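You operate a simulated robot arm through the tools that you are given. There is no shell and no other tool.

You run a simulated two-armed robot. Do the job below in one go: nothing can be reset, and whatever is moved stays where it is left.

## Task
Pull the slide tray out, lift the pack with the rocker and sort it by its seam.
Fine: a good seam goes in the good tray, a scorched one in the reject tray; rock the pin down again.
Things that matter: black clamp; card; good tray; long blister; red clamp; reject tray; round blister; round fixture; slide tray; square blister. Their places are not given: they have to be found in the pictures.

Only the result counts: the job must be done as asked and must still hold three seconds after the hand-in. Knocking over, shifting, dropping, spilling or breaking anything else fails it.

## Robot
Two 6-joint arms with two-finger parallel grippers on one trunk that stands fixed in place. Base frame: the origin is at the foot of the trunk, x ahead of it, y to its left, z up; the work surface is at about z = 0.741. Lengths are in m, angles in rad, forces in N, time in s.
The left shoulder is at [0.28, 0.185, 1.005], the right one opposite. With the tool pointing down near the work surface each hand reaches from about 0.56 to 0.94 m from the base axis, measured 20 degrees to its own side. Payload 1.57 kg a hand.
Tool frame (each hand has its own): the origin (TCP) lies between the finger pads and is the grasp point; the fingertips stand 0.03 m ahead of it; z points along the fingers, y is the line along which they close. The gripper opens to 0.08 m. The fingers are 0.017 m wide and 0.012 m thick; the gripper's body (0.04 by 0.082 m) begins 0.08 m behind the TCP.
Orientation is that of the tool frame in the base frame, as [roll, pitch, yaw] about the fixed x, y, z axes, in that order (R = Rz(yaw) Ry(pitch) Rx(roll)). With the fingers straight down and closing along the base's y, the tool's x points along the base's -x, its y along +y and its z along -z.

## Interface
- The arms move only by the tool drive_tool. It takes "left_moves", "right_moves" or both (then of equal length, played together; a hand with none holds still); each is a list of rows, each an object (a shift or turn left out is 0, a gripper value left out holds the last) with "slide": the shift along the tool's x, y, z in units of 500 mm (1.0 is 500 mm), a list of three; "turn": the turn, a rotation vector about the tool's x, y, z in units of 180 degrees (1.0 is 180 degrees), a list of three; "claw": the closure in counts, from 0 (fully open) to 255 (shut). In form: [{"slide": [tx, ty, tz], "turn": [rx, ry, rz], "claw": claw}, ...]. A call has 1 to 20 rows; each row is the pose to reach, as a shift and turn from the pose commanded when the call began, along the tool's axes at that moment. A call with a number of a shift or a turn outside -1 to 1 is refused whole. A row lasts 0.2 s, in which the tool goes at most 0.05 m and 0.15 rad; a call with a longer step from one row to the next is refused whole, and so is a gripper value outside its range. A pose out of reach is approached as far as the arm can. The call stops where the force on the tool passes 50 N (or 10 N more than at its start, if that is more) or the arm is blocked; 0.2 s more then pass. Each finger travels about 0.153 m/s and halts on what it meets, pressing with about 43 N; the grip force reading is that of the motor and also rises with nothing between the fingers. The clock runs only during rows and for 0.2 s after the last one: add rows that repeat a pose to give the fingers time. The reply holds the time, the measured pose of the TCP, the force on the tool along the base axes, the opening and the grip force, in the units named above and with some noise, with the torque about the TCP (base axes, N m) and any sound that the robot's microphone picked up.
- Cameras (640 x 400 px; columns grow to the right, rows downward): "scene" is now at [0.2328, 0.0055, 1.4555]; the picture's right is [-0.01, -1.00, 0.00], its down [-0.73, 0.00, -0.68] and it looks along [0.68, -0.00, -0.73] (base axes); focal length 318 px, centre (320, 200). "left" rides on the left gripper at [0.072, 0.007, -0.122] in its tool frame; the picture's right is [-0.09, 1.00, 0.00], its down [-0.84, -0.08, -0.54] and it looks along [-0.54, -0.05, 0.84] (tool axes); focal length 238 px, centre (320, 200). "right" rides on the right gripper at [0.072, -0.007, -0.122] in its tool frame; the picture's right is [0.09, 1.00, 0.00], its down [-0.84, 0.08, -0.54] and it looks along [-0.54, 0.05, 0.84] (tool axes); focal length 238 px, centre (320, 200).
- snapshot(camera): a new picture of that camera. The clock stands still meanwhile.
- slide_trunk(by): slides the trunk up (or, below 0, down) by that many m; the arms and the scene camera ride with it, the base frame stays. It gives what a move gives, with no picture.
- aim_head(pan, tilt): turns the head with the scene camera to pan (to the left, within 1.501 rad either way) and tilt (down, from -0.506 to 1.204), counted from straight ahead of the robot. It gives what a move gives.
- measure_at(camera, pixels): for up to 12 pixels [column, row] of the newest picture of that camera ("zoom" is the newest enlarged one), the place [x, y, z] in the base frame of the surface seen there, good to about 0.003 m, but the place of the scene camera against the robot may be out by one fixed shift of up to 0.018 m in any direction. The clock stands still meanwhile.
- enlarge(camera, box): a new picture of the part [left, top, right, bottom] of that camera's present view, enlarged. The clock stands still meanwhile.
- sign_off(): hands the job in; it is judged then, once.

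Leave the grippers open and the arms clear of the work at the hand-in unless told otherwise.

The tools are called after ">>>" as name(argument=value, ...) on one line, values as JSON. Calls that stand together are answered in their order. drive_tool: Moves the arms, as the interface text tells. Its arguments: {"type":"object","properties":{"left_moves":{"type":"array","items":{"type":"object","properties":{"slide":{"type":"array","items":{"type":"number"}},"turn":{"type":"array","items":{"type":"number"}},"claw":{"type":"number"}}}},"right_moves":{"type":"array","items":{"type":"object","properties":{"slide":{"type":"array","items":{"type":"number"}},"turn":{"type":"array","items":{"type":"number"}},"claw":{"type":"number"}}}}},"required":[]} The other tools are called the same way: slide_trunk (by) moves the trunk up or down; aim_head (pan, tilt) turns the head that bears the scene camera; snapshot (camera) takes a picture; measure_at (camera, pixels) gives the place of the surface under pixels of a picture; enlarge (camera, box) takes an enlarged picture of a part of a camera's view; sign_off () hands the job in.

At the start:

```text
time: 0.0
left_tool_pos: [0.6002, 0.1097, 1.0571]
left_orientation: [3.141, -0.003, 3.14]
left_contact_force: [-1.3, 0.1, -0.5]
left_torque: [0.01, 0.0, 0.01]
left_gripper_width: 0.0801
left_grip_force: 0.1
right_tool_pos: [0.5146, -0.323, 1.084]
right_orientation: [-3.141, 0.0, 3.141]
right_contact_force: [-0.4, -0.3, -0.4]
right_torque: [-0.01, 0.0, 0.01]
right_gripper_width: 0.0797
right_grip_force: 0.1
trunk travel left (down, up): [-0.7, 0.29]
head pan, tilt (commanded): [-0.007, 0.824]
```

scene: 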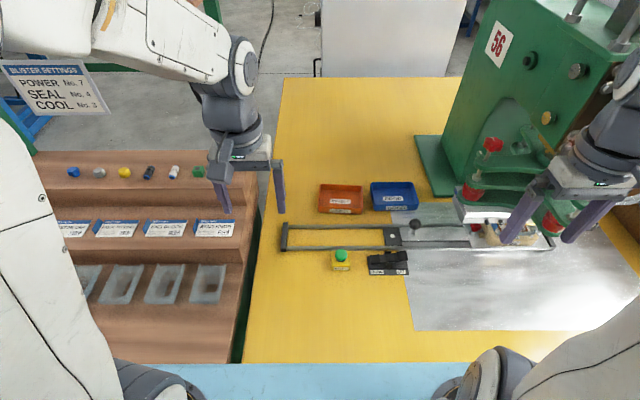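
right: 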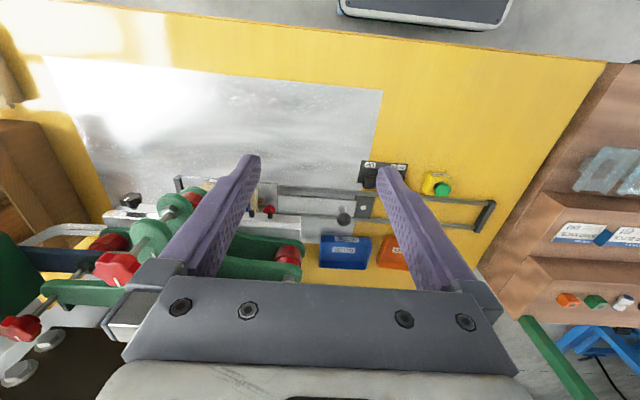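
left: 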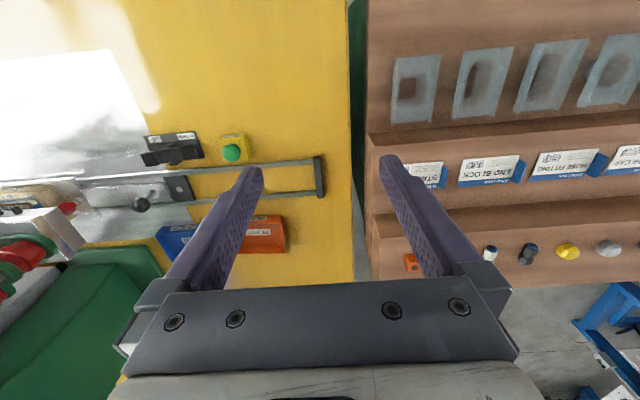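

I see a blister-sealing press at the right, a slide tray on rails in the middle (knob around scene pixel (415,223)), a black rocker switch near (388,262), a green button near (341,257), and orange and blue trays near (340,198) and (394,195). I'll enlarge these areas to see details.

>>> enlarge(camera="scene", box=[270, 170, 430, 290])

>>> enlarge(camera="scene", box=[400, 120, 640, 280])

>>> enlarge(camera="scene", box=[0, 50, 260, 310])

```text
3.33 times, centred on (350, 230) of scene
```

zoom: 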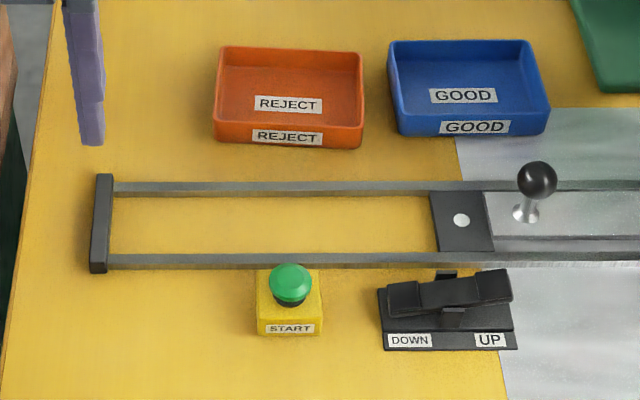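

```text
2.50 times, centred on (520, 200) of scene
```

zoom: 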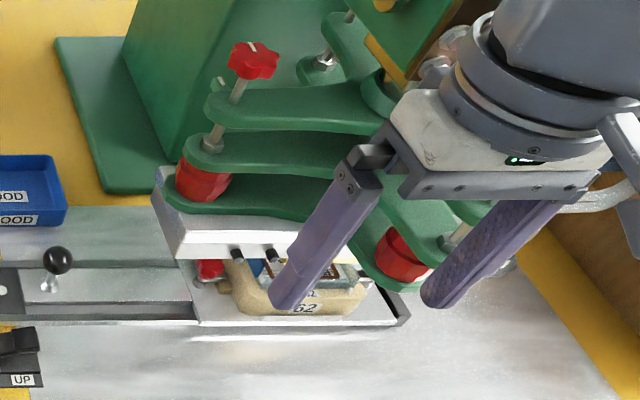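

```text
1.54 times, centred on (130, 180) of scene
```

zoom: 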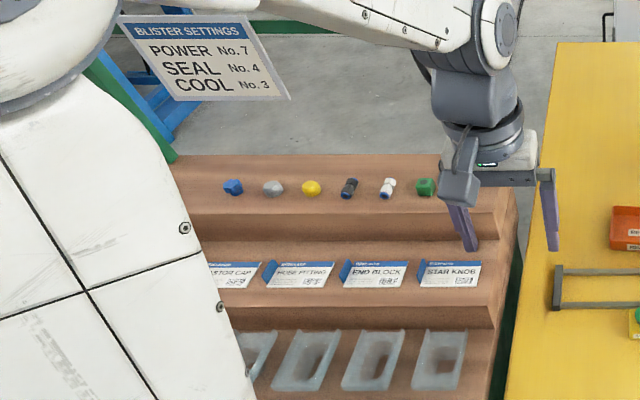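

Now I'll measure places of the key things in the scene picture: slide tray knob (415,223), hole plate (393,236), end stop (284,237), rocker (388,262), trays, and the fixture.

>>> measure_at(camera="scene", pixels=[[415, 223], [385, 237], [284, 237], [375, 260], [398, 256], [341, 255], [340, 195], [393, 195], [490, 232], [505, 245], [480, 215], [552, 245]])

>>> measure_at(camera="right", pixels=[[20, 160], [20, 260], [130, 200], [115, 265], [20, 325], [285, 255], [343, 215], [480, 215], [345, 255], [250, 190], [210, 210], [60, 20]])

```text
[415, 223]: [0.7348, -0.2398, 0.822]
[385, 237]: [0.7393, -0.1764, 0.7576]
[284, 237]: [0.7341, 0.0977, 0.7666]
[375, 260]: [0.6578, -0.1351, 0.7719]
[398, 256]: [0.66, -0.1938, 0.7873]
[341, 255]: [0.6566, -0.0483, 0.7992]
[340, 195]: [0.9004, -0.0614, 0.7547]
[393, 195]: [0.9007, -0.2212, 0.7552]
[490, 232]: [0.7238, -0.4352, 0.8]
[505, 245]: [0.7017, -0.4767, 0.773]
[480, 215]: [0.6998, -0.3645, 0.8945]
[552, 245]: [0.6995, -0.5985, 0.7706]
```

```text
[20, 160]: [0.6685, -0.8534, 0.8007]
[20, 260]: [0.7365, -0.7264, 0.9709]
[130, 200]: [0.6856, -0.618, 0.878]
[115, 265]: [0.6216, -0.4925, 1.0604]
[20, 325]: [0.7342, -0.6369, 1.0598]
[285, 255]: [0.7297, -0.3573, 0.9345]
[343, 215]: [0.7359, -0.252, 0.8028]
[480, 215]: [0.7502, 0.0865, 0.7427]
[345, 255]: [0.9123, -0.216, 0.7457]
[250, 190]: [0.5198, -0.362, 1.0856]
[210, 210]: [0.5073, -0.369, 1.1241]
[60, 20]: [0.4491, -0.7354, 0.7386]
```

The right hand hides the fixture. I'll move it back and to the right (0.11 m back in x, 0.18 m in -y), then take a new scene picture.

>>> drive_tool(right_moves=[{"slide": [0.044, -0.072, 0]}, {"slide": [0.088, -0.144, 0]}, {"slide": [0.132, -0.216, 0]}, {"slide": [0.176, -0.288, 0]}, {"slide": [0.22, -0.36, 0]}])

>>> snapshot(camera="scene")

>>> enlarge(camera="scene", box=[430, 120, 600, 280])

```text
time: 1.2
left_tool_pos: [0.5996, 0.1089, 1.0573]
left_orientation: [-3.141, -0.002, -3.141]
left_contact_force: [0.5, -0.3, 0.1]
left_torque: [-0.02, 0.0, 0.04]
left_gripper_width: 0.0802
left_grip_force: 0.0
right_tool_pos: [0.4058, -0.5043, 1.0879]
right_orientation: [3.14, 0.001, 3.14]
right_contact_force: [-0.1, 0.0, -1.2]
right_torque: [-0.03, -0.02, -0.02]
right_gripper_width: 0.08
right_grip_force: 0.1
trunk travel left (down, up): [-0.7, 0.29]
head pan, tilt (commanded): [-0.007, 0.824]
```

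```text
taken
```

scene: 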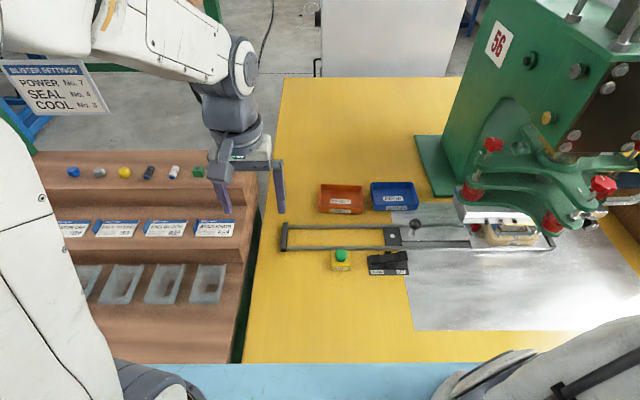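

```text
2.50 times, centred on (515, 200) of scene
```

zoom: 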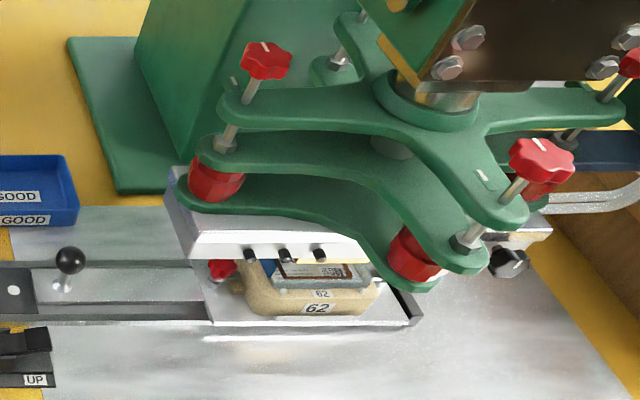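

The pack sits in fixture 62 under the press. I'll bring the right hand back to its start point and then on to about (0.62, -0.20, 1.02) to look at the knob with the right camera.

>>> drive_tool(right_moves=[{"slide": [-0.044, 0.072, 0]}, {"slide": [-0.088, 0.144, 0]}, {"slide": [-0.132, 0.216, 0]}, {"slide": [-0.176, 0.288, 0]}, {"slide": [-0.22, 0.36, 0]}, {"slide": [-0.27, 0.43, 0.02]}, {"slide": [-0.32, 0.5, 0.04]}, {"slide": [-0.37, 0.56, 0.08]}, {"slide": [-0.42, 0.61, 0.12]}, {"slide": [-0.42, 0.61, 0.12]}])

>>> snapshot(camera="right")

>>> snapshot(camera="scene")

```text
time: 3.4
left_tool_pos: [0.5995, 0.1089, 1.057]
left_orientation: [3.142, -0.002, 3.141]
left_contact_force: [-0.4, 0.7, 0.6]
left_torque: [0.01, 0.01, 0.02]
left_gripper_width: 0.0802
left_grip_force: 0.0
right_tool_pos: [0.6141, -0.2005, 1.0242]
right_orientation: [3.141, -0.001, -3.142]
right_contact_force: [0.1, 0.1, -0.3]
right_torque: [0.0, 0.01, 0.04]
right_gripper_width: 0.0801
right_grip_force: 0.0
trunk travel left (down, up): [-0.7, 0.29]
head pan, tilt (commanded): [-0.007, 0.824]
```

```text
taken
```

right: 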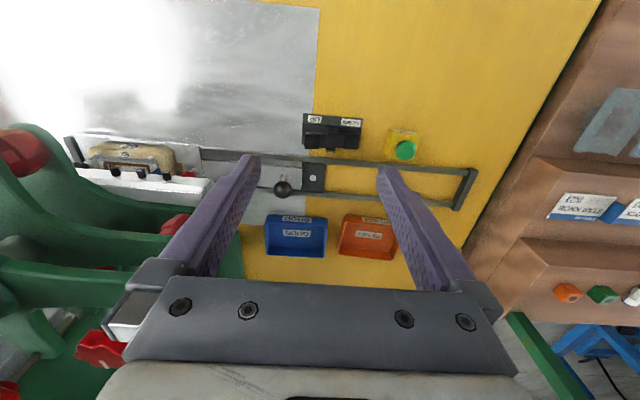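

```text
taken
```

scene: 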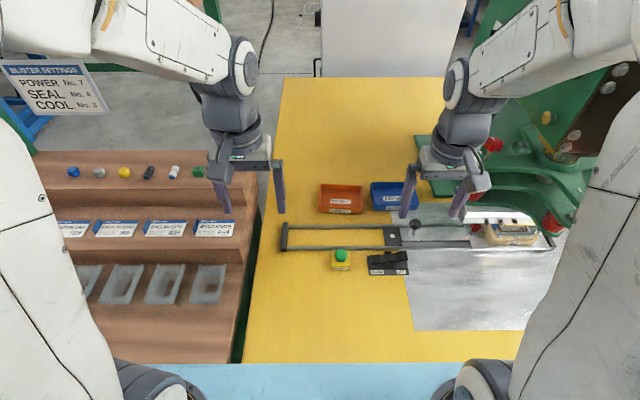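

In the right picture the black ball knob is at (282,188), rocker near (332,130), end stop at (464,190), GOOD tray at (296,235), REJECT tray at (368,237). I'll measure these with the right camera, which is free of the fixed shift.

>>> measure_at(camera="right", pixels=[[282, 186], [279, 183], [286, 187], [313, 178], [464, 190], [315, 125], [350, 127], [296, 235], [368, 238], [185, 178], [135, 165], [404, 150]])

>>> enlarge(camera="right", box=[240, 90, 480, 270])

>>> enlarge(camera="right", box=[50, 100, 250, 250])

```text
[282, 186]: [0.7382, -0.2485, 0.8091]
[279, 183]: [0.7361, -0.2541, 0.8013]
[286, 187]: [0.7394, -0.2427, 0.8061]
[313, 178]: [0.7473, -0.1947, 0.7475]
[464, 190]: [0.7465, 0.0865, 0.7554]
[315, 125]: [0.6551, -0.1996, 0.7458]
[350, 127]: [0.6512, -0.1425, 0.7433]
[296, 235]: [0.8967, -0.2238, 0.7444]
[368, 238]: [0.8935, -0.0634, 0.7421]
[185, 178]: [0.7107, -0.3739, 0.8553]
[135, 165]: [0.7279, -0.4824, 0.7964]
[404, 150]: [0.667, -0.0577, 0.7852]
```

```text
2.22 times, centred on (360, 180) of right
```

zoom: 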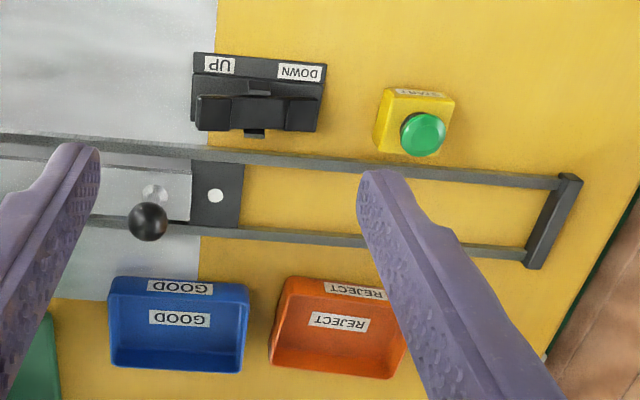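

```text
2.67 times, centred on (150, 175) of right
```

zoom: 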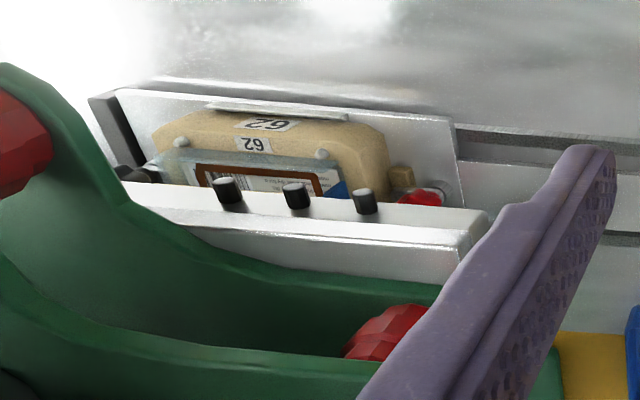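

The ball is about 0.03 m across with centre near (0.746, -0.249, 0.796). Before going down beside the press I measure the press parts nearest to the knob in the scene picture (red star (494,146), green arm edge (480,180), white block (465,205)).

>>> measure_at(camera="scene", pixels=[[494, 146], [475, 192], [470, 210], [459, 200], [482, 175], [425, 150], [450, 190], [500, 165], [416, 224], [536, 240], [510, 235], [475, 222]])

>>> measure_at(camera="right", pixels=[[175, 225], [210, 185], [145, 270], [100, 345], [235, 260], [150, 240]])

```text
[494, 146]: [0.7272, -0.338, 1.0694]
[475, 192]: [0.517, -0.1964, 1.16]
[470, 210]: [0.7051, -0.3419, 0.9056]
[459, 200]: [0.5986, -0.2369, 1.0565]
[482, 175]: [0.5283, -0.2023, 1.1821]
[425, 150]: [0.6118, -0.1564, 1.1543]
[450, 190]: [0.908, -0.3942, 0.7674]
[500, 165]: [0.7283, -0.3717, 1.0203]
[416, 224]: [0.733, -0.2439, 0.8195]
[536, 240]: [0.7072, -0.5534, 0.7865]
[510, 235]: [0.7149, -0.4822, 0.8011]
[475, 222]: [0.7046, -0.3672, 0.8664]
```

```text
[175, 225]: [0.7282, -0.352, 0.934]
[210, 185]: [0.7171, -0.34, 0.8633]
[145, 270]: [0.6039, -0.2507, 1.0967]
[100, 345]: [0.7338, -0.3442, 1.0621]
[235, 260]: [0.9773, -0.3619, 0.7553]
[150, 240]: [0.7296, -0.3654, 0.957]
```

The red star at (0.73, -0.34, 1.06) is the closest press part. I also want to know the height of the right forearm over the press, so I measure along it in the scene picture.

>>> measure_at(camera="scene", pixels=[[458, 90], [480, 85], [520, 60], [560, 70], [600, 60], [620, 30], [625, 120], [600, 230], [465, 125], [460, 155]])

>>> aim_head(pan=-0.45, tilt=0.6)

>>> snapshot(camera="scene")

```text
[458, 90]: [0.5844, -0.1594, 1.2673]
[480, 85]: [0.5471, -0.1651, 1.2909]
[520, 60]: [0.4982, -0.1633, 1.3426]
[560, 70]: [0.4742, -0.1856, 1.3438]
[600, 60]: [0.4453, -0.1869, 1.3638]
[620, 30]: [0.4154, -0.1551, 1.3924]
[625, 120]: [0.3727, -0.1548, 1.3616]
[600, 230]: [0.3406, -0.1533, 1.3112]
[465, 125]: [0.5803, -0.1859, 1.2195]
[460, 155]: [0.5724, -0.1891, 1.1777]
```

```text
time: 4.3
left_tool_pos: [0.5997, 0.109, 1.057]
left_orientation: [-3.141, -0.001, 3.141]
left_contact_force: [0.1, -0.2, -0.6]
left_torque: [0.02, -0.04, 0.01]
left_gripper_width: 0.08
left_grip_force: 0.1
right_tool_pos: [0.6135, -0.1994, 1.0259]
right_orientation: [-3.141, -0.001, 3.14]
right_contact_force: [0.1, 0.3, -0.3]
right_torque: [0.0, -0.01, -0.05]
right_gripper_width: 0.0801
right_grip_force: 0.1
trunk travel left (down, up): [-0.7, 0.29]
head pan, tilt (commanded): [-0.45, 0.6]
```

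```text
taken
```

scene: 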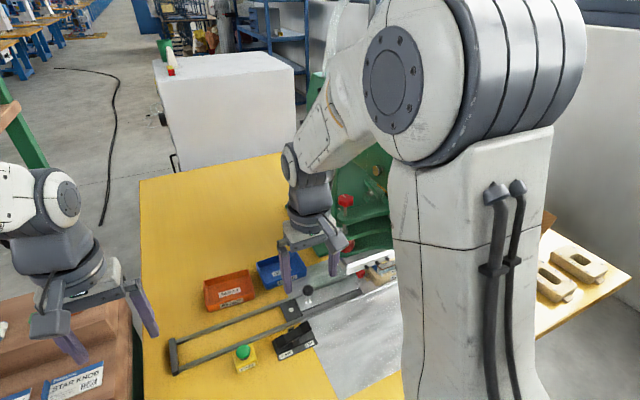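

The forearm runs in the plane y ≈ -0.19, well away from the press. I turn the head back and bring the right hand over the knob at about (0.746, -0.249, 0.90), then check with the camera.

>>> aim_head(pan=-0.25, tilt=0.824)

>>> drive_tool(right_moves=[{"slide": [-0.053, -0.02, 0.04]}, {"slide": [-0.106, -0.039, 0.08]}, {"slide": [-0.159, -0.059, 0.12]}, {"slide": [-0.212, -0.078, 0.16]}, {"slide": [-0.264, -0.098, 0.2]}, {"slide": [-0.264, -0.098, 0.25]}, {"slide": [-0.264, -0.098, 0.25]}])

>>> snapshot(camera="right")

>>> snapshot(camera="scene")

```text
time: 5.0
left_tool_pos: [0.5993, 0.1083, 1.0567]
left_orientation: [3.141, -0.003, -3.141]
left_contact_force: [-1.6, 0.7, 0.3]
left_torque: [0.02, 0.04, 0.0]
left_gripper_width: 0.08
left_grip_force: 0.2
right_tool_pos: [0.6142, -0.2002, 1.0249]
right_orientation: [-3.142, 0.0, 3.141]
right_contact_force: [-0.1, -0.5, 0.6]
right_torque: [-0.02, -0.03, 0.01]
right_gripper_width: 0.08
right_grip_force: 0.1
trunk travel left (down, up): [-0.7, 0.29]
head pan, tilt (commanded): [-0.25, 0.824]
```

```text
time: 6.7
left_tool_pos: [0.6009, 0.1083, 1.0574]
left_orientation: [3.141, -0.002, 3.141]
left_contact_force: [0.1, 0.5, 0.9]
left_torque: [0.03, 0.01, 0.0]
left_gripper_width: 0.0797
left_grip_force: 0.1
right_tool_pos: [0.7487, -0.2448, 0.8981]
right_orientation: [3.141, 0.001, 3.14]
right_contact_force: [-0.3, 0.8, -0.4]
right_torque: [0.02, 0.03, -0.01]
right_gripper_width: 0.0798
right_grip_force: 0.1
trunk travel left (down, up): [-0.7, 0.29]
head pan, tilt (commanded): [-0.25, 0.824]
```

```text
taken
```

right: 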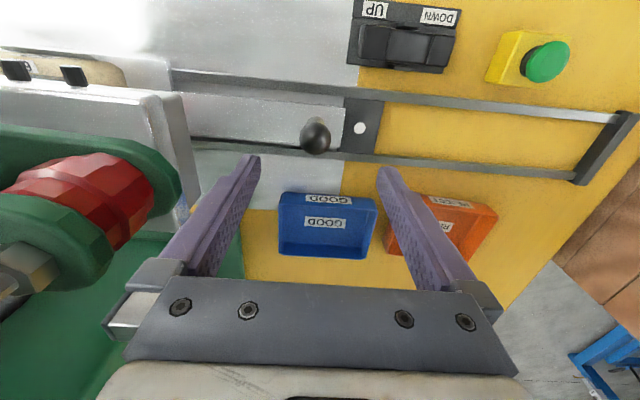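

```text
taken
```

scene: 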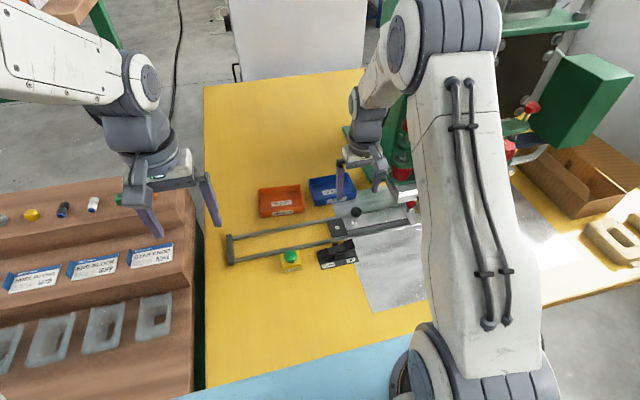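

The knob is at (315,135) in the right picture. I measure it again, with the press's left bushing and the white block for clearance.

>>> measure_at(camera="right", pixels=[[315, 133], [305, 133], [326, 133], [315, 122], [362, 128], [318, 152], [250, 115], [600, 145], [110, 190], [170, 180], [185, 130], [280, 105]])

```text
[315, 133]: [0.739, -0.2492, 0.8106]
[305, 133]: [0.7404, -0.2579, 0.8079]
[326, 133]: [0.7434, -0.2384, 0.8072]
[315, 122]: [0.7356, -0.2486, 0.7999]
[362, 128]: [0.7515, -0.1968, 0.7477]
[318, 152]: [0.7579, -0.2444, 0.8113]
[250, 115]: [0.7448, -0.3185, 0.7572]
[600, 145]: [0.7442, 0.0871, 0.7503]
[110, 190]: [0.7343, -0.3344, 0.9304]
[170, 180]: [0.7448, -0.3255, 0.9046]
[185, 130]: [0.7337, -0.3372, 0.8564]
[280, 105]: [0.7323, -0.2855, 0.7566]
```

Ball centre is about (0.747, -0.248, 0.80); the press edge lies at y ≈ -0.326, leaving about 2 cm for the hand. I go straight down to z ≈ 0.80 with fingers open, closing along y.

>>> drive_tool(right_moves=[{"slide": [0.002, -0.005, 0.05]}, {"slide": [0.003, -0.006, 0.1]}, {"slide": [0.003, -0.006, 0.15]}, {"slide": [0.003, -0.006, 0.194]}, {"slide": [0.003, -0.006, 0.194]}])

>>> snapshot(camera="right")

```text
time: 7.8
left_tool_pos: [0.5997, 0.1097, 1.0575]
left_orientation: [-3.141, -0.003, 3.142]
left_contact_force: [-0.3, 0.3, -0.3]
left_torque: [0.01, -0.04, 0.02]
left_gripper_width: 0.0801
left_grip_force: 0.1
right_tool_pos: [0.7465, -0.2521, 0.798]
right_orientation: [3.142, 0.0, -3.141]
right_contact_force: [0.1, -0.7, -0.4]
right_torque: [0.01, -0.02, 0.01]
right_gripper_width: 0.0798
right_grip_force: 0.2
trunk travel left (down, up): [-0.7, 0.29]
head pan, tilt (commanded): [-0.25, 0.824]
```

```text
taken
```

right: 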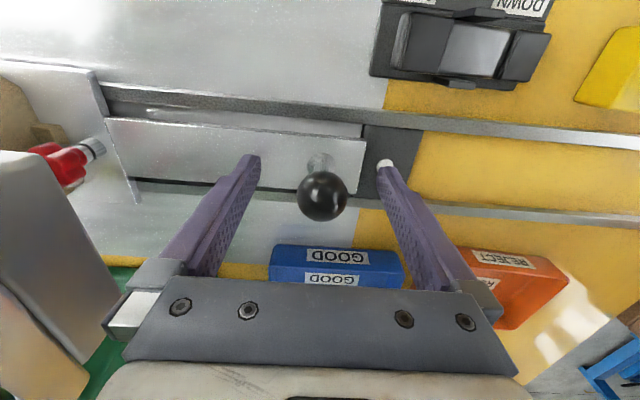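

The ball sits between the fingers. I close the gripper.

>>> drive_tool(right_moves=[{"claw": 255}, {"claw": 255}, {"claw": 255}])

>>> snapshot(camera="right")

```text
time: 8.7
left_tool_pos: [0.5995, 0.1101, 1.0574]
left_orientation: [-3.141, -0.003, 3.141]
left_contact_force: [0.8, -0.5, 0.4]
left_torque: [0.0, -0.01, 0.02]
left_gripper_width: 0.0801
left_grip_force: 0.1
right_tool_pos: [0.7458, -0.2491, 0.7985]
right_orientation: [-3.141, 0.001, -3.139]
right_contact_force: [-0.2, 12.1, -2.3]
right_torque: [0.0, -0.32, 0.06]
right_gripper_width: 0.0307
right_grip_force: 39.8
trunk travel left (down, up): [-0.7, 0.29]
head pan, tilt (commanded): [-0.25, 0.824]
```

```text
taken
```

right: 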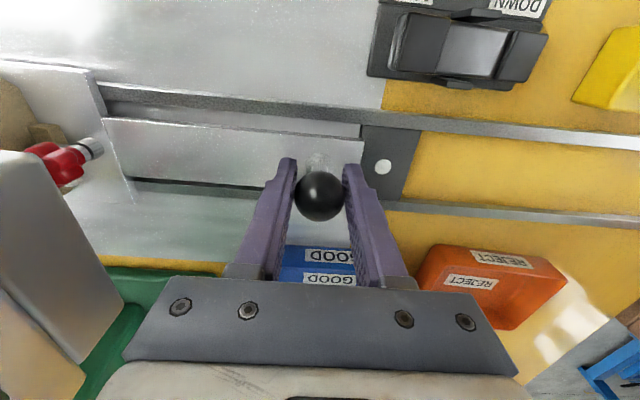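

The knob is held (opening 0.0307). Before the pull I take the left hand out of the way (0.10 m back, 0.14 m to the left, 0.05 m up), since the right arm will come towards y ≈ 0.04.

>>> drive_tool(left_moves=[{"slide": [0.04, 0.056, -0.02]}, {"slide": [0.08, 0.112, -0.04]}, {"slide": [0.12, 0.168, -0.06]}, {"slide": [0.16, 0.224, -0.08]}, {"slide": [0.2, 0.28, -0.1]}])

>>> snapshot(camera="scene")

```text
time: 9.8
left_tool_pos: [0.4993, 0.2507, 1.1073]
left_orientation: [3.142, -0.003, 3.139]
left_contact_force: [0.2, 0.0, 0.6]
left_torque: [0.03, 0.01, -0.01]
left_gripper_width: 0.08
left_grip_force: 0.1
right_tool_pos: [0.7478, -0.2513, 0.7997]
right_orientation: [-3.141, -0.001, 3.141]
right_contact_force: [-0.1, 21.5, -3.7]
right_torque: [-0.05, -0.09, 0.09]
right_gripper_width: 0.0306
right_grip_force: 40.2
trunk travel left (down, up): [-0.7, 0.29]
head pan, tilt (commanded): [-0.25, 0.824]
```

```text
taken
```

scene: 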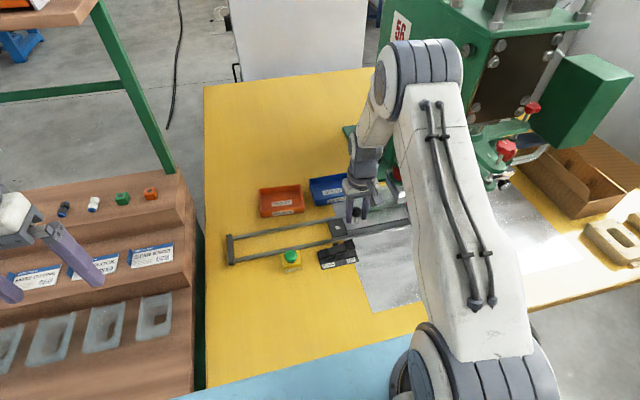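

Left hand is clear. Now I pull the knob gently in +y, 0.015 m per row, for 0.21 m.

>>> drive_tool(right_moves=[{"slide": [0, 0.02, 0]}, {"slide": [0, 0.045, 0]}, {"slide": [0, 0.075, 0]}, {"slide": [0, 0.105, 0]}, {"slide": [0, 0.135, 0]}, {"slide": [0, 0.165, 0]}, {"slide": [0, 0.195, 0]}, {"slide": [0, 0.225, 0]}, {"slide": [0, 0.255, 0]}, {"slide": [0, 0.285, 0]}, {"slide": [0, 0.315, 0]}, {"slide": [0, 0.345, 0]}, {"slide": [0, 0.375, 0]}, {"slide": [0, 0.405, 0]}])

>>> snapshot(camera="scene")

>>> snapshot(camera="right")

```text
time: 12.8
left_tool_pos: [0.5001, 0.2497, 1.1058]
left_orientation: [-3.141, -0.003, -3.141]
left_contact_force: [0.6, 0.2, -0.9]
left_torque: [-0.02, -0.02, 0.02]
left_gripper_width: 0.0798
left_grip_force: 0.0
right_tool_pos: [0.7467, -0.0476, 0.8024]
right_orientation: [3.141, -0.001, 3.141]
right_contact_force: [8.1, 0.7, -24.3]
right_torque: [0.0, 0.01, 0.07]
right_gripper_width: 0.0304
right_grip_force: 39.3
trunk travel left (down, up): [-0.7, 0.29]
head pan, tilt (commanded): [-0.25, 0.824]
```

```text
taken
```

scene: 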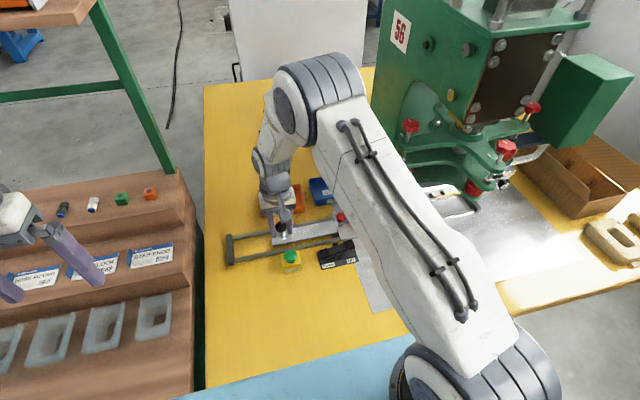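

```text
taken
```

right: 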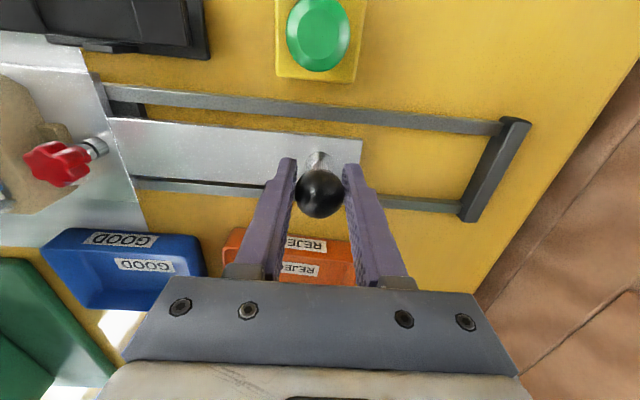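

The tray moves well; the knob is now at y ≈ -0.048. There's a downward pull of 24 N on the tool, so I lower the command by 1.5 mm and go on 0.075 m, then look.

>>> drive_tool(right_moves=[{"slide": [0, 0.0, 0.003]}, {"slide": [0, 0.02, 0.003]}, {"slide": [0, 0.04, 0.003]}, {"slide": [0, 0.06, 0.003]}, {"slide": [0, 0.08, 0.003]}, {"slide": [0, 0.1, 0.003]}, {"slide": [0, 0.12, 0.003]}, {"slide": [0, 0.14, 0.003]}, {"slide": [0, 0.15, 0.003]}])

>>> snapshot(camera="right")

```text
time: 14.8
left_tool_pos: [0.4976, 0.2486, 1.1082]
left_orientation: [-3.142, -0.002, -3.141]
left_contact_force: [-0.4, 1.0, -0.5]
left_torque: [0.01, 0.03, 0.01]
left_gripper_width: 0.0799
left_grip_force: 0.0
right_tool_pos: [0.7459, 0.0274, 0.8032]
right_orientation: [3.139, 0.003, -3.14]
right_contact_force: [0.7, -1.5, 23.4]
right_torque: [-0.04, -0.4, 0.01]
right_gripper_width: 0.0305
right_grip_force: 40.2
trunk travel left (down, up): [-0.7, 0.29]
head pan, tilt (commanded): [-0.25, 0.824]
```

```text
taken
```

right: 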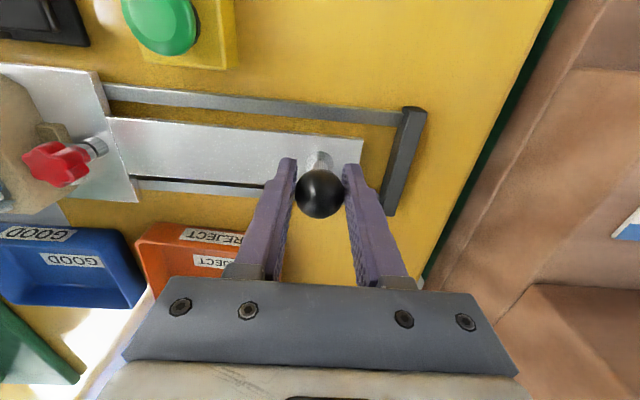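

About 2 cm gap is left between the tray's end (362,150) and the stop (390,150). I continue slowly until it meets the stop.

>>> drive_tool(right_moves=[{"slide": [0, 0.008, -0.0015]}, {"slide": [0, 0.016, -0.0015]}, {"slide": [0, 0.024, -0.0015]}, {"slide": [0, 0.032, -0.0015]}, {"slide": [0, 0.04, -0.0015]}, {"slide": [0, 0.046, -0.0015]}, {"slide": [0, 0.052, -0.0015]}, {"slide": [0, 0.058, -0.0015]}])

>>> snapshot(camera="right")

```text
time: 16.6
left_tool_pos: [0.4989, 0.2486, 1.1074]
left_orientation: [3.14, -0.003, 3.139]
left_contact_force: [0.4, -0.3, -0.2]
left_torque: [-0.02, 0.0, 0.01]
left_gripper_width: 0.0797
left_grip_force: 0.1
right_tool_pos: [0.7463, 0.0503, 0.8029]
right_orientation: [-3.136, -0.006, 3.139]
right_contact_force: [5.7, -38.1, 15.3]
right_torque: [-0.12, -0.91, -0.22]
right_gripper_width: 0.0304
right_grip_force: 39.7
trunk travel left (down, up): [-0.7, 0.29]
head pan, tilt (commanded): [-0.25, 0.824]
```

```text
taken
```

right: 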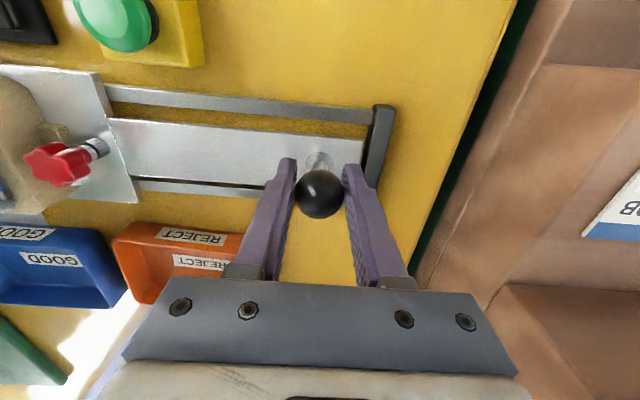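

The tray is at the stop (-38 N along y, tray end touching the stop bar). I ease the command back by 3 mm, open the fingers and rise 0.15 m.

>>> drive_tool(right_moves=[{"slide": [0, -0.006, 0.0]}, {"slide": [0, -0.006, 0.0], "claw": 0}, {"slide": [0, -0.006, 0.0], "claw": 0}, {"slide": [0, -0.006, 0.0], "claw": 0}, {"slide": [0, -0.006, -0.05], "claw": 0}, {"slide": [0, -0.006, -0.12], "claw": 0}, {"slide": [0, -0.006, -0.2], "claw": 0}, {"slide": [0, -0.006, -0.3], "claw": 0}, {"slide": [0.06, -0.006, -0.38], "claw": 0}, {"slide": [0.14, -0.02, -0.42], "claw": 0}])

>>> snapshot(camera="right")

>>> snapshot(camera="scene")

```text
time: 18.9
left_tool_pos: [0.5, 0.2481, 1.1063]
left_orientation: [3.141, -0.002, 3.141]
left_contact_force: [0.5, -0.2, -0.6]
left_torque: [0.02, 0.03, -0.03]
left_gripper_width: 0.0799
left_grip_force: 0.1
right_tool_pos: [0.6758, 0.0483, 1.0084]
right_orientation: [-3.141, 0.001, 3.141]
right_contact_force: [1.2, -0.5, -0.1]
right_torque: [0.0, 0.01, 0.01]
right_gripper_width: 0.0798
right_grip_force: 0.1
trunk travel left (down, up): [-0.7, 0.29]
head pan, tilt (commanded): [-0.25, 0.824]
```

```text
taken
```

right: 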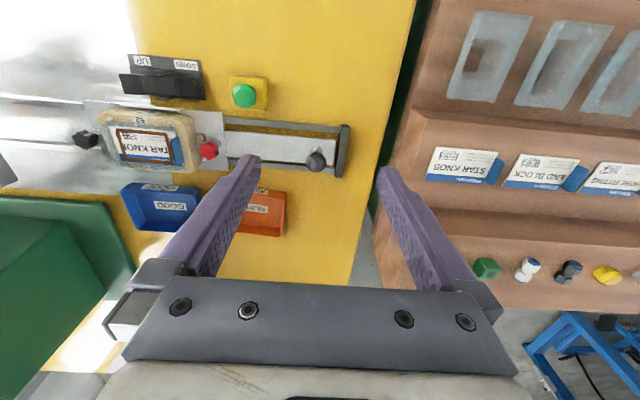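

```text
taken
```

scene: 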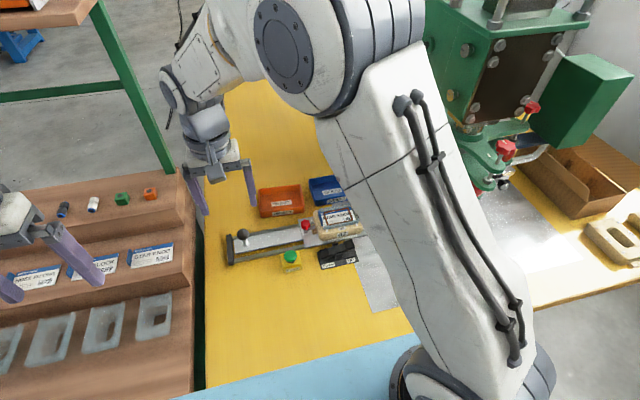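

The tray is out with the fixture and the pack ("STAR KNOB") visible. I'll aim the head back and look closer at the fixture.

>>> aim_head(pan=-0.1, tilt=0.95)

>>> enlarge(camera="right", box=[70, 80, 250, 200])

>>> snapshot(camera="scene")

```text
time: 19.6
left_tool_pos: [0.4989, 0.2485, 1.107]
left_orientation: [-3.141, -0.004, 3.14]
left_contact_force: [-0.2, 0.1, 0.2]
left_torque: [0.0, 0.01, 0.01]
left_gripper_width: 0.0798
left_grip_force: 0.0
right_tool_pos: [0.6752, 0.0494, 1.0086]
right_orientation: [-3.141, 0.002, -3.141]
right_contact_force: [0.3, -0.2, 0.0]
right_torque: [-0.01, 0.04, 0.0]
right_gripper_width: 0.08
right_grip_force: 0.0
trunk travel left (down, up): [-0.7, 0.29]
head pan, tilt (commanded): [-0.099, 0.949]
```

```text
3.33 times, centred on (160, 140) of right
```

zoom: 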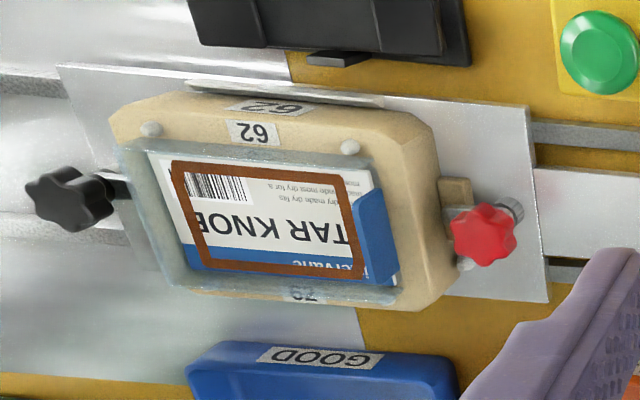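

```text
taken
```

scene: 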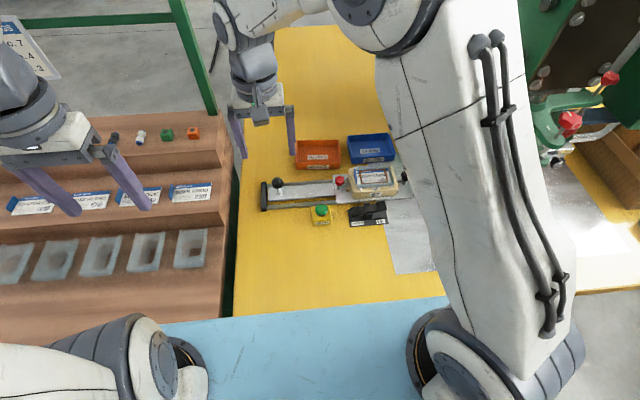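

The pack shows a brown rectangular seam ring. I measure the fixture and pack, then bring the right hand over for a close look.

>>> measure_at(camera="right", pixels=[[116, 122], [173, 127], [108, 146], [118, 162], [183, 168], [180, 135], [150, 145], [210, 150], [85, 140], [190, 125], [150, 110], [165, 190]])

>>> drive_tool(right_moves=[{"slide": [0.0, -0.08, 0]}, {"slide": [0.0, -0.16, 0]}, {"slide": [0.0, -0.24, 0]}, {"slide": [0.0, -0.32, 0]}, {"slide": [0.0, -0.4, 0]}, {"slide": [0.0, -0.44, 0]}, {"slide": [0.0, -0.44, 0]}])

>>> snapshot(camera="right")

>>> snapshot(camera="scene")

```text
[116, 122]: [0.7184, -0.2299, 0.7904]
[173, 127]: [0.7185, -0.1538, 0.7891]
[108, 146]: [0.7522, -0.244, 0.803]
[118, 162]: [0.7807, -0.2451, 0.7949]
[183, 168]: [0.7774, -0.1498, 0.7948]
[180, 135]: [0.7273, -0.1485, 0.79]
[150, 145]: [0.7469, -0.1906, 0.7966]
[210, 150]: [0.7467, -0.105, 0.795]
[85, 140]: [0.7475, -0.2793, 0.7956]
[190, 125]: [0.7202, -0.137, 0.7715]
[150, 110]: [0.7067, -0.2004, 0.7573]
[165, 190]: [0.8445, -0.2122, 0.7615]
```

```text
time: 21.1
left_tool_pos: [0.4988, 0.248, 1.1073]
left_orientation: [-3.14, -0.005, 3.141]
left_contact_force: [-0.3, 0.2, 0.0]
left_torque: [-0.01, 0.03, -0.03]
left_gripper_width: 0.08
left_grip_force: 0.1
right_tool_pos: [0.6777, -0.173, 1.0123]
right_orientation: [-3.141, 0.0, 3.141]
right_contact_force: [-0.1, 0.1, 0.5]
right_torque: [0.0, 0.0, -0.03]
right_gripper_width: 0.08
right_grip_force: 0.1
trunk travel left (down, up): [-0.7, 0.29]
head pan, tilt (commanded): [-0.099, 0.949]
```

```text
taken
```

right: 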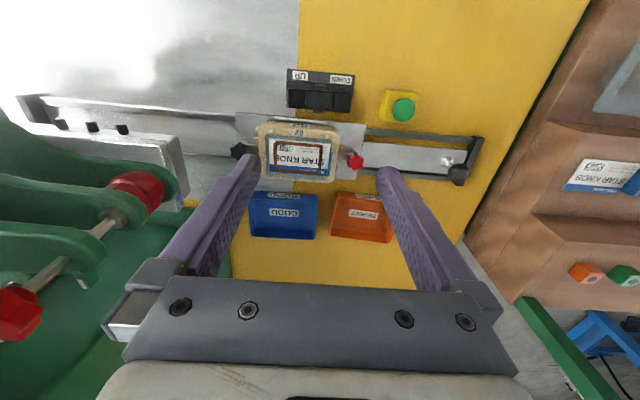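

```text
taken
```

scene: 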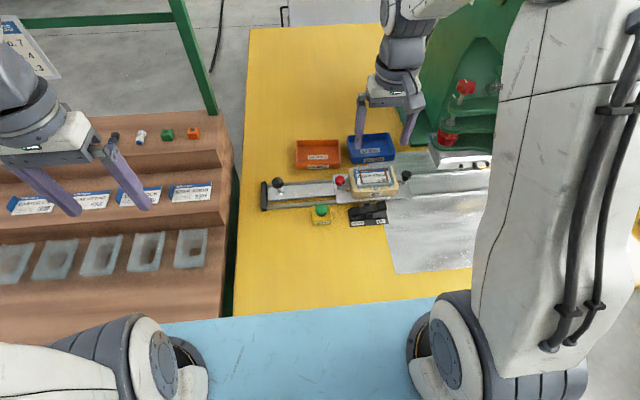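

I take a close-up of the pack, the clamps and the rocker from this view.

>>> enlarge(camera="right", box=[230, 105, 390, 205])

>>> enlarge(camera="scene", box=[320, 130, 440, 230])

>>> enlarge(camera="right", box=[270, 55, 380, 125])

```text
4.00 times, centred on (310, 155) of right
```

zoom: 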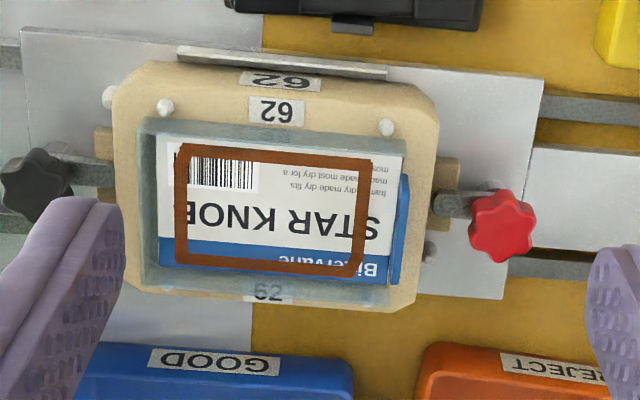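

```text
4.00 times, centred on (380, 180) of scene
```

zoom: 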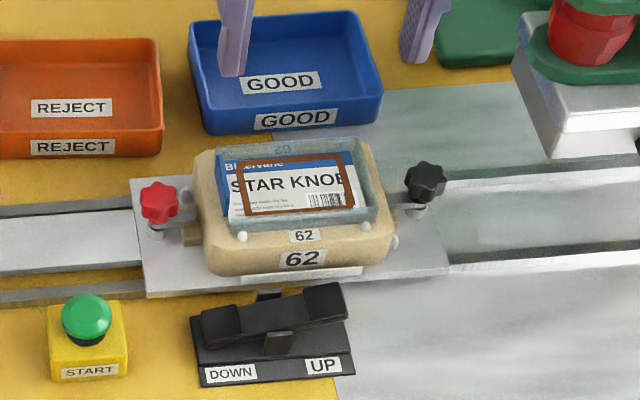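

```text
5.71 times, centred on (325, 90) of right
```

zoom: 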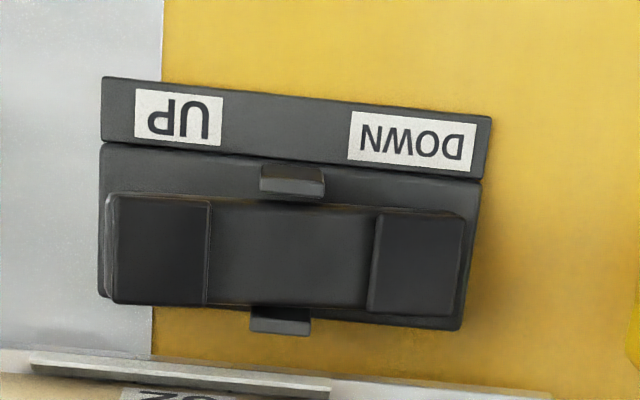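

The seam ring is brown all round (scorched look), and the rocker is now lying on the DOWN side with its UP end raised. The clamps hold the fixture and stay untouched. I measure the rocker's UP pad (zoom (160,250)), middle, and DOWN pad (415,265).

>>> measure_at(camera="zoom", pixels=[[160, 250], [125, 250], [195, 250], [160, 205], [160, 295], [415, 265], [450, 265], [385, 262], [290, 250], [290, 180], [280, 320], [180, 115]])

>>> measure_at(camera="right", pixels=[[275, 142], [322, 145], [266, 140], [268, 176], [330, 178], [320, 168], [345, 156], [300, 155], [240, 150], [285, 220], [362, 220], [310, 232]])

```text
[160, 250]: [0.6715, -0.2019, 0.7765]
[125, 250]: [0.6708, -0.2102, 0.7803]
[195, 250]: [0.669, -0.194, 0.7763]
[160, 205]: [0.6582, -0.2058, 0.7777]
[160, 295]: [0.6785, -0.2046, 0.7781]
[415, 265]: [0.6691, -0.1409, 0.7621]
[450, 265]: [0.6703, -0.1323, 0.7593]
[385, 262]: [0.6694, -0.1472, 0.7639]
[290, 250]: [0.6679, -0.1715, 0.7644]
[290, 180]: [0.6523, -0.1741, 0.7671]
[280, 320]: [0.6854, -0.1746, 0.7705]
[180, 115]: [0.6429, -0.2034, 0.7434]
```

```text
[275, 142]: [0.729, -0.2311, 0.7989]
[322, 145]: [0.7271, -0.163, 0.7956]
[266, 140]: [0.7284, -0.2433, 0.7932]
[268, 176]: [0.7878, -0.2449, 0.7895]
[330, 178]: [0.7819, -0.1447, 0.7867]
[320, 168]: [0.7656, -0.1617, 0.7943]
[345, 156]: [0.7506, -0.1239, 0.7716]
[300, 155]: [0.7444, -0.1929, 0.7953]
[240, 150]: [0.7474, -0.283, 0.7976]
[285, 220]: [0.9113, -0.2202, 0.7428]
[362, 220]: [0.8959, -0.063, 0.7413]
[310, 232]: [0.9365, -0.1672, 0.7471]
```

UP pad is at about (0.669, -0.203, 0.777), DOWN pad (0.669, -0.141, 0.762). I close the right fingers and hover over the UP pad with the fingertips at z ≈ 0.80, then check.

>>> drive_tool(right_moves=[{"slide": [0.006, -0.02, 0.08], "claw": 255}, {"slide": [0.012, -0.04, 0.16], "claw": 255}, {"slide": [0.017, -0.062, 0.24], "claw": 255}, {"slide": [0.017, -0.062, 0.3], "claw": 255}, {"slide": [0.017, -0.062, 0.364], "claw": 255}, {"slide": [0.017, -0.062, 0.364], "claw": 255}])

>>> snapshot(camera="right")

>>> enlarge(camera="scene", box=[300, 110, 460, 230])

```text
time: 22.6
left_tool_pos: [0.4988, 0.2496, 1.1064]
left_orientation: [-3.141, -0.002, 3.141]
left_contact_force: [0.4, 0.2, -0.5]
left_torque: [0.03, 0.01, -0.02]
left_gripper_width: 0.0799
left_grip_force: 0.0
right_tool_pos: [0.6674, -0.2056, 0.8303]
right_orientation: [3.141, -0.001, -3.141]
right_contact_force: [-0.4, 0.2, -0.5]
right_torque: [-0.02, -0.02, 0.03]
right_gripper_width: 0.0001
right_grip_force: 21.1
trunk travel left (down, up): [-0.7, 0.29]
head pan, tilt (commanded): [-0.099, 0.949]
```

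```text
taken
```

right: 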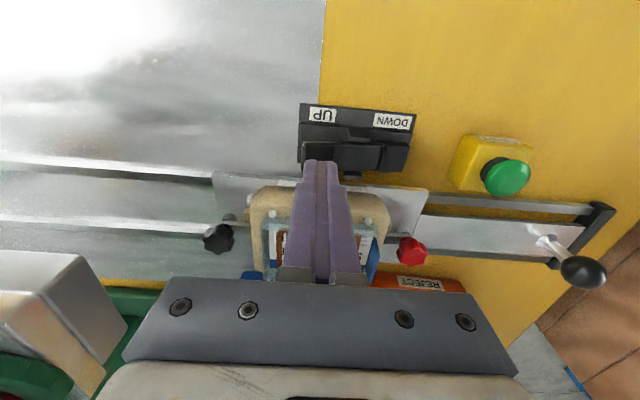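

```text
3.33 times, centred on (380, 170) of scene
```

zoom: 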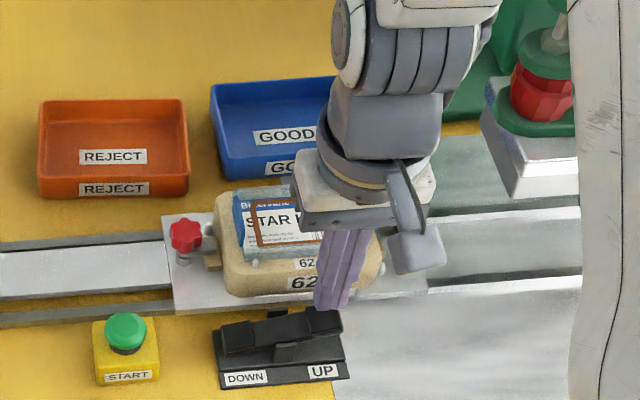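

The fingertips stand right above the UP pad. I press straight down in small steps, by up to 0.042 m.

>>> drive_tool(right_moves=[{"slide": [0, 0, 0.02]}, {"slide": [0, 0, 0.035]}, {"slide": [0, 0, 0.045]}, {"slide": [0, 0, 0.055]}, {"slide": [0, 0, 0.065]}, {"slide": [0, 0, 0.075]}, {"slide": [0, 0, 0.084]}])

>>> snapshot(camera="right")

>>> enlarge(camera="scene", box=[300, 110, 460, 230])

```text
time: 24.0
left_tool_pos: [0.4979, 0.2497, 1.1085]
left_orientation: [3.141, -0.002, 3.139]
left_contact_force: [-0.3, 0.5, 0.5]
left_torque: [0.01, 0.02, -0.05]
left_gripper_width: 0.0801
left_grip_force: 0.0
right_tool_pos: [0.6663, -0.2043, 0.7962]
right_orientation: [3.141, 0.002, 3.14]
right_contact_force: [-10.0, -2.1, 30.5]
right_torque: [0.28, 0.29, 0.09]
right_gripper_width: 0.0
right_grip_force: 21.4
trunk travel left (down, up): [-0.7, 0.29]
head pan, tilt (commanded): [-0.099, 0.949]
stopped in row 7 (right hand): the force on the tool passed its limit at 58 N (the readings are from after the stop); the commanded pose is now the measured one
```

```text
taken
```

right: 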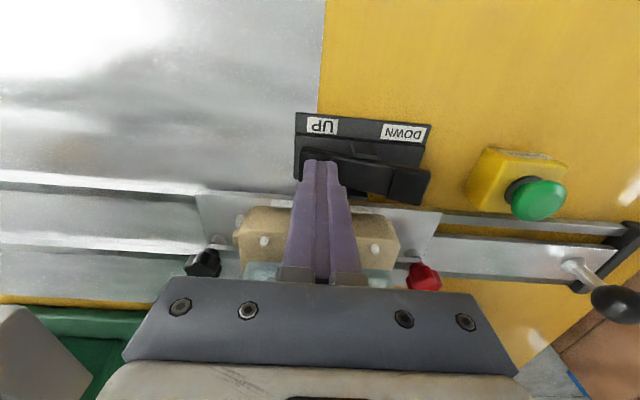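

```text
3.33 times, centred on (380, 170) of scene
```

zoom: 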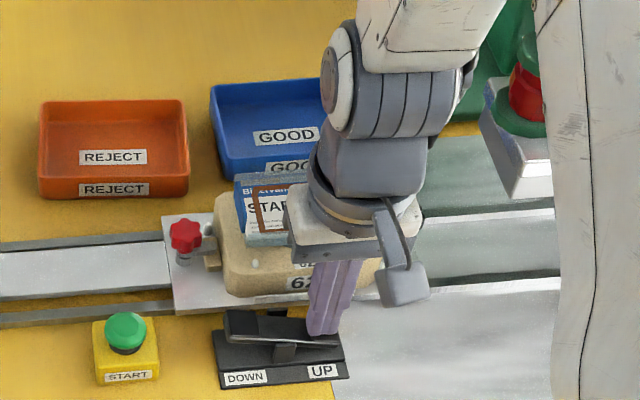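

The rocker has flipped: UP end is down, DOWN end raised, and the pack has risen. I raise the hand straight up by 0.2 m and look.

>>> drive_tool(right_moves=[{"slide": [0, 0, -0.03]}, {"slide": [0, 0, -0.1]}, {"slide": [0.0, 0, -0.2]}, {"slide": [0.0, 0, -0.3]}, {"slide": [0.0, 0.06, -0.38]}, {"slide": [0.0, 0.06, -0.42], "claw": 0}, {"slide": [0.0, 0.06, -0.42], "claw": 0}])

>>> snapshot(camera="right")

>>> enlarge(camera="scene", box=[300, 110, 460, 230])

>>> enlarge(camera="right", box=[230, 65, 430, 195])

```text
time: 25.6
left_tool_pos: [0.4981, 0.2488, 1.1086]
left_orientation: [-3.14, -0.004, 3.142]
left_contact_force: [-0.7, -0.4, -0.1]
left_torque: [-0.01, 0.0, 0.01]
left_gripper_width: 0.0804
left_grip_force: 0.0
right_tool_pos: [0.671, -0.1747, 1.0052]
right_orientation: [3.141, 0.001, 3.142]
right_contact_force: [1.2, -0.3, 0.6]
right_torque: [0.01, 0.01, -0.01]
right_gripper_width: 0.08
right_grip_force: 0.1
trunk travel left (down, up): [-0.7, 0.29]
head pan, tilt (commanded): [-0.099, 0.949]
```

```text
taken
```

right: 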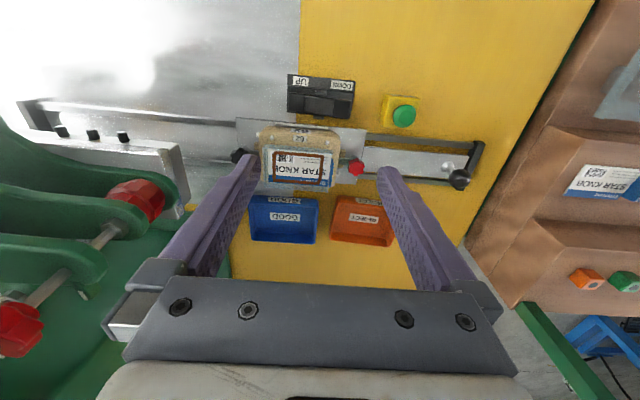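

```text
3.33 times, centred on (380, 170) of scene
```

zoom: 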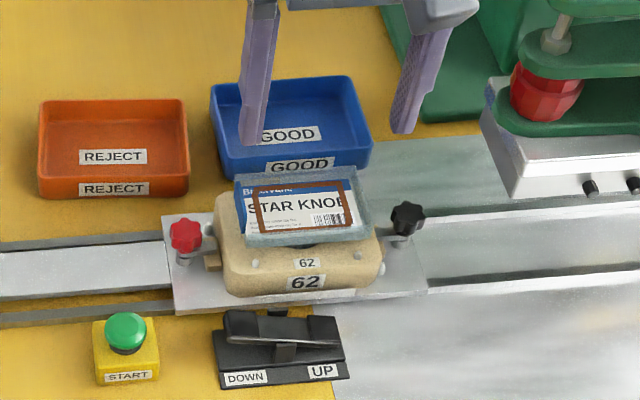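

```text
3.08 times, centred on (330, 130) of right
```

zoom: 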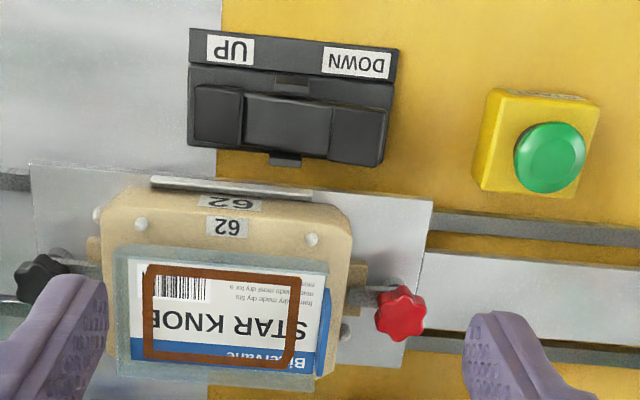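

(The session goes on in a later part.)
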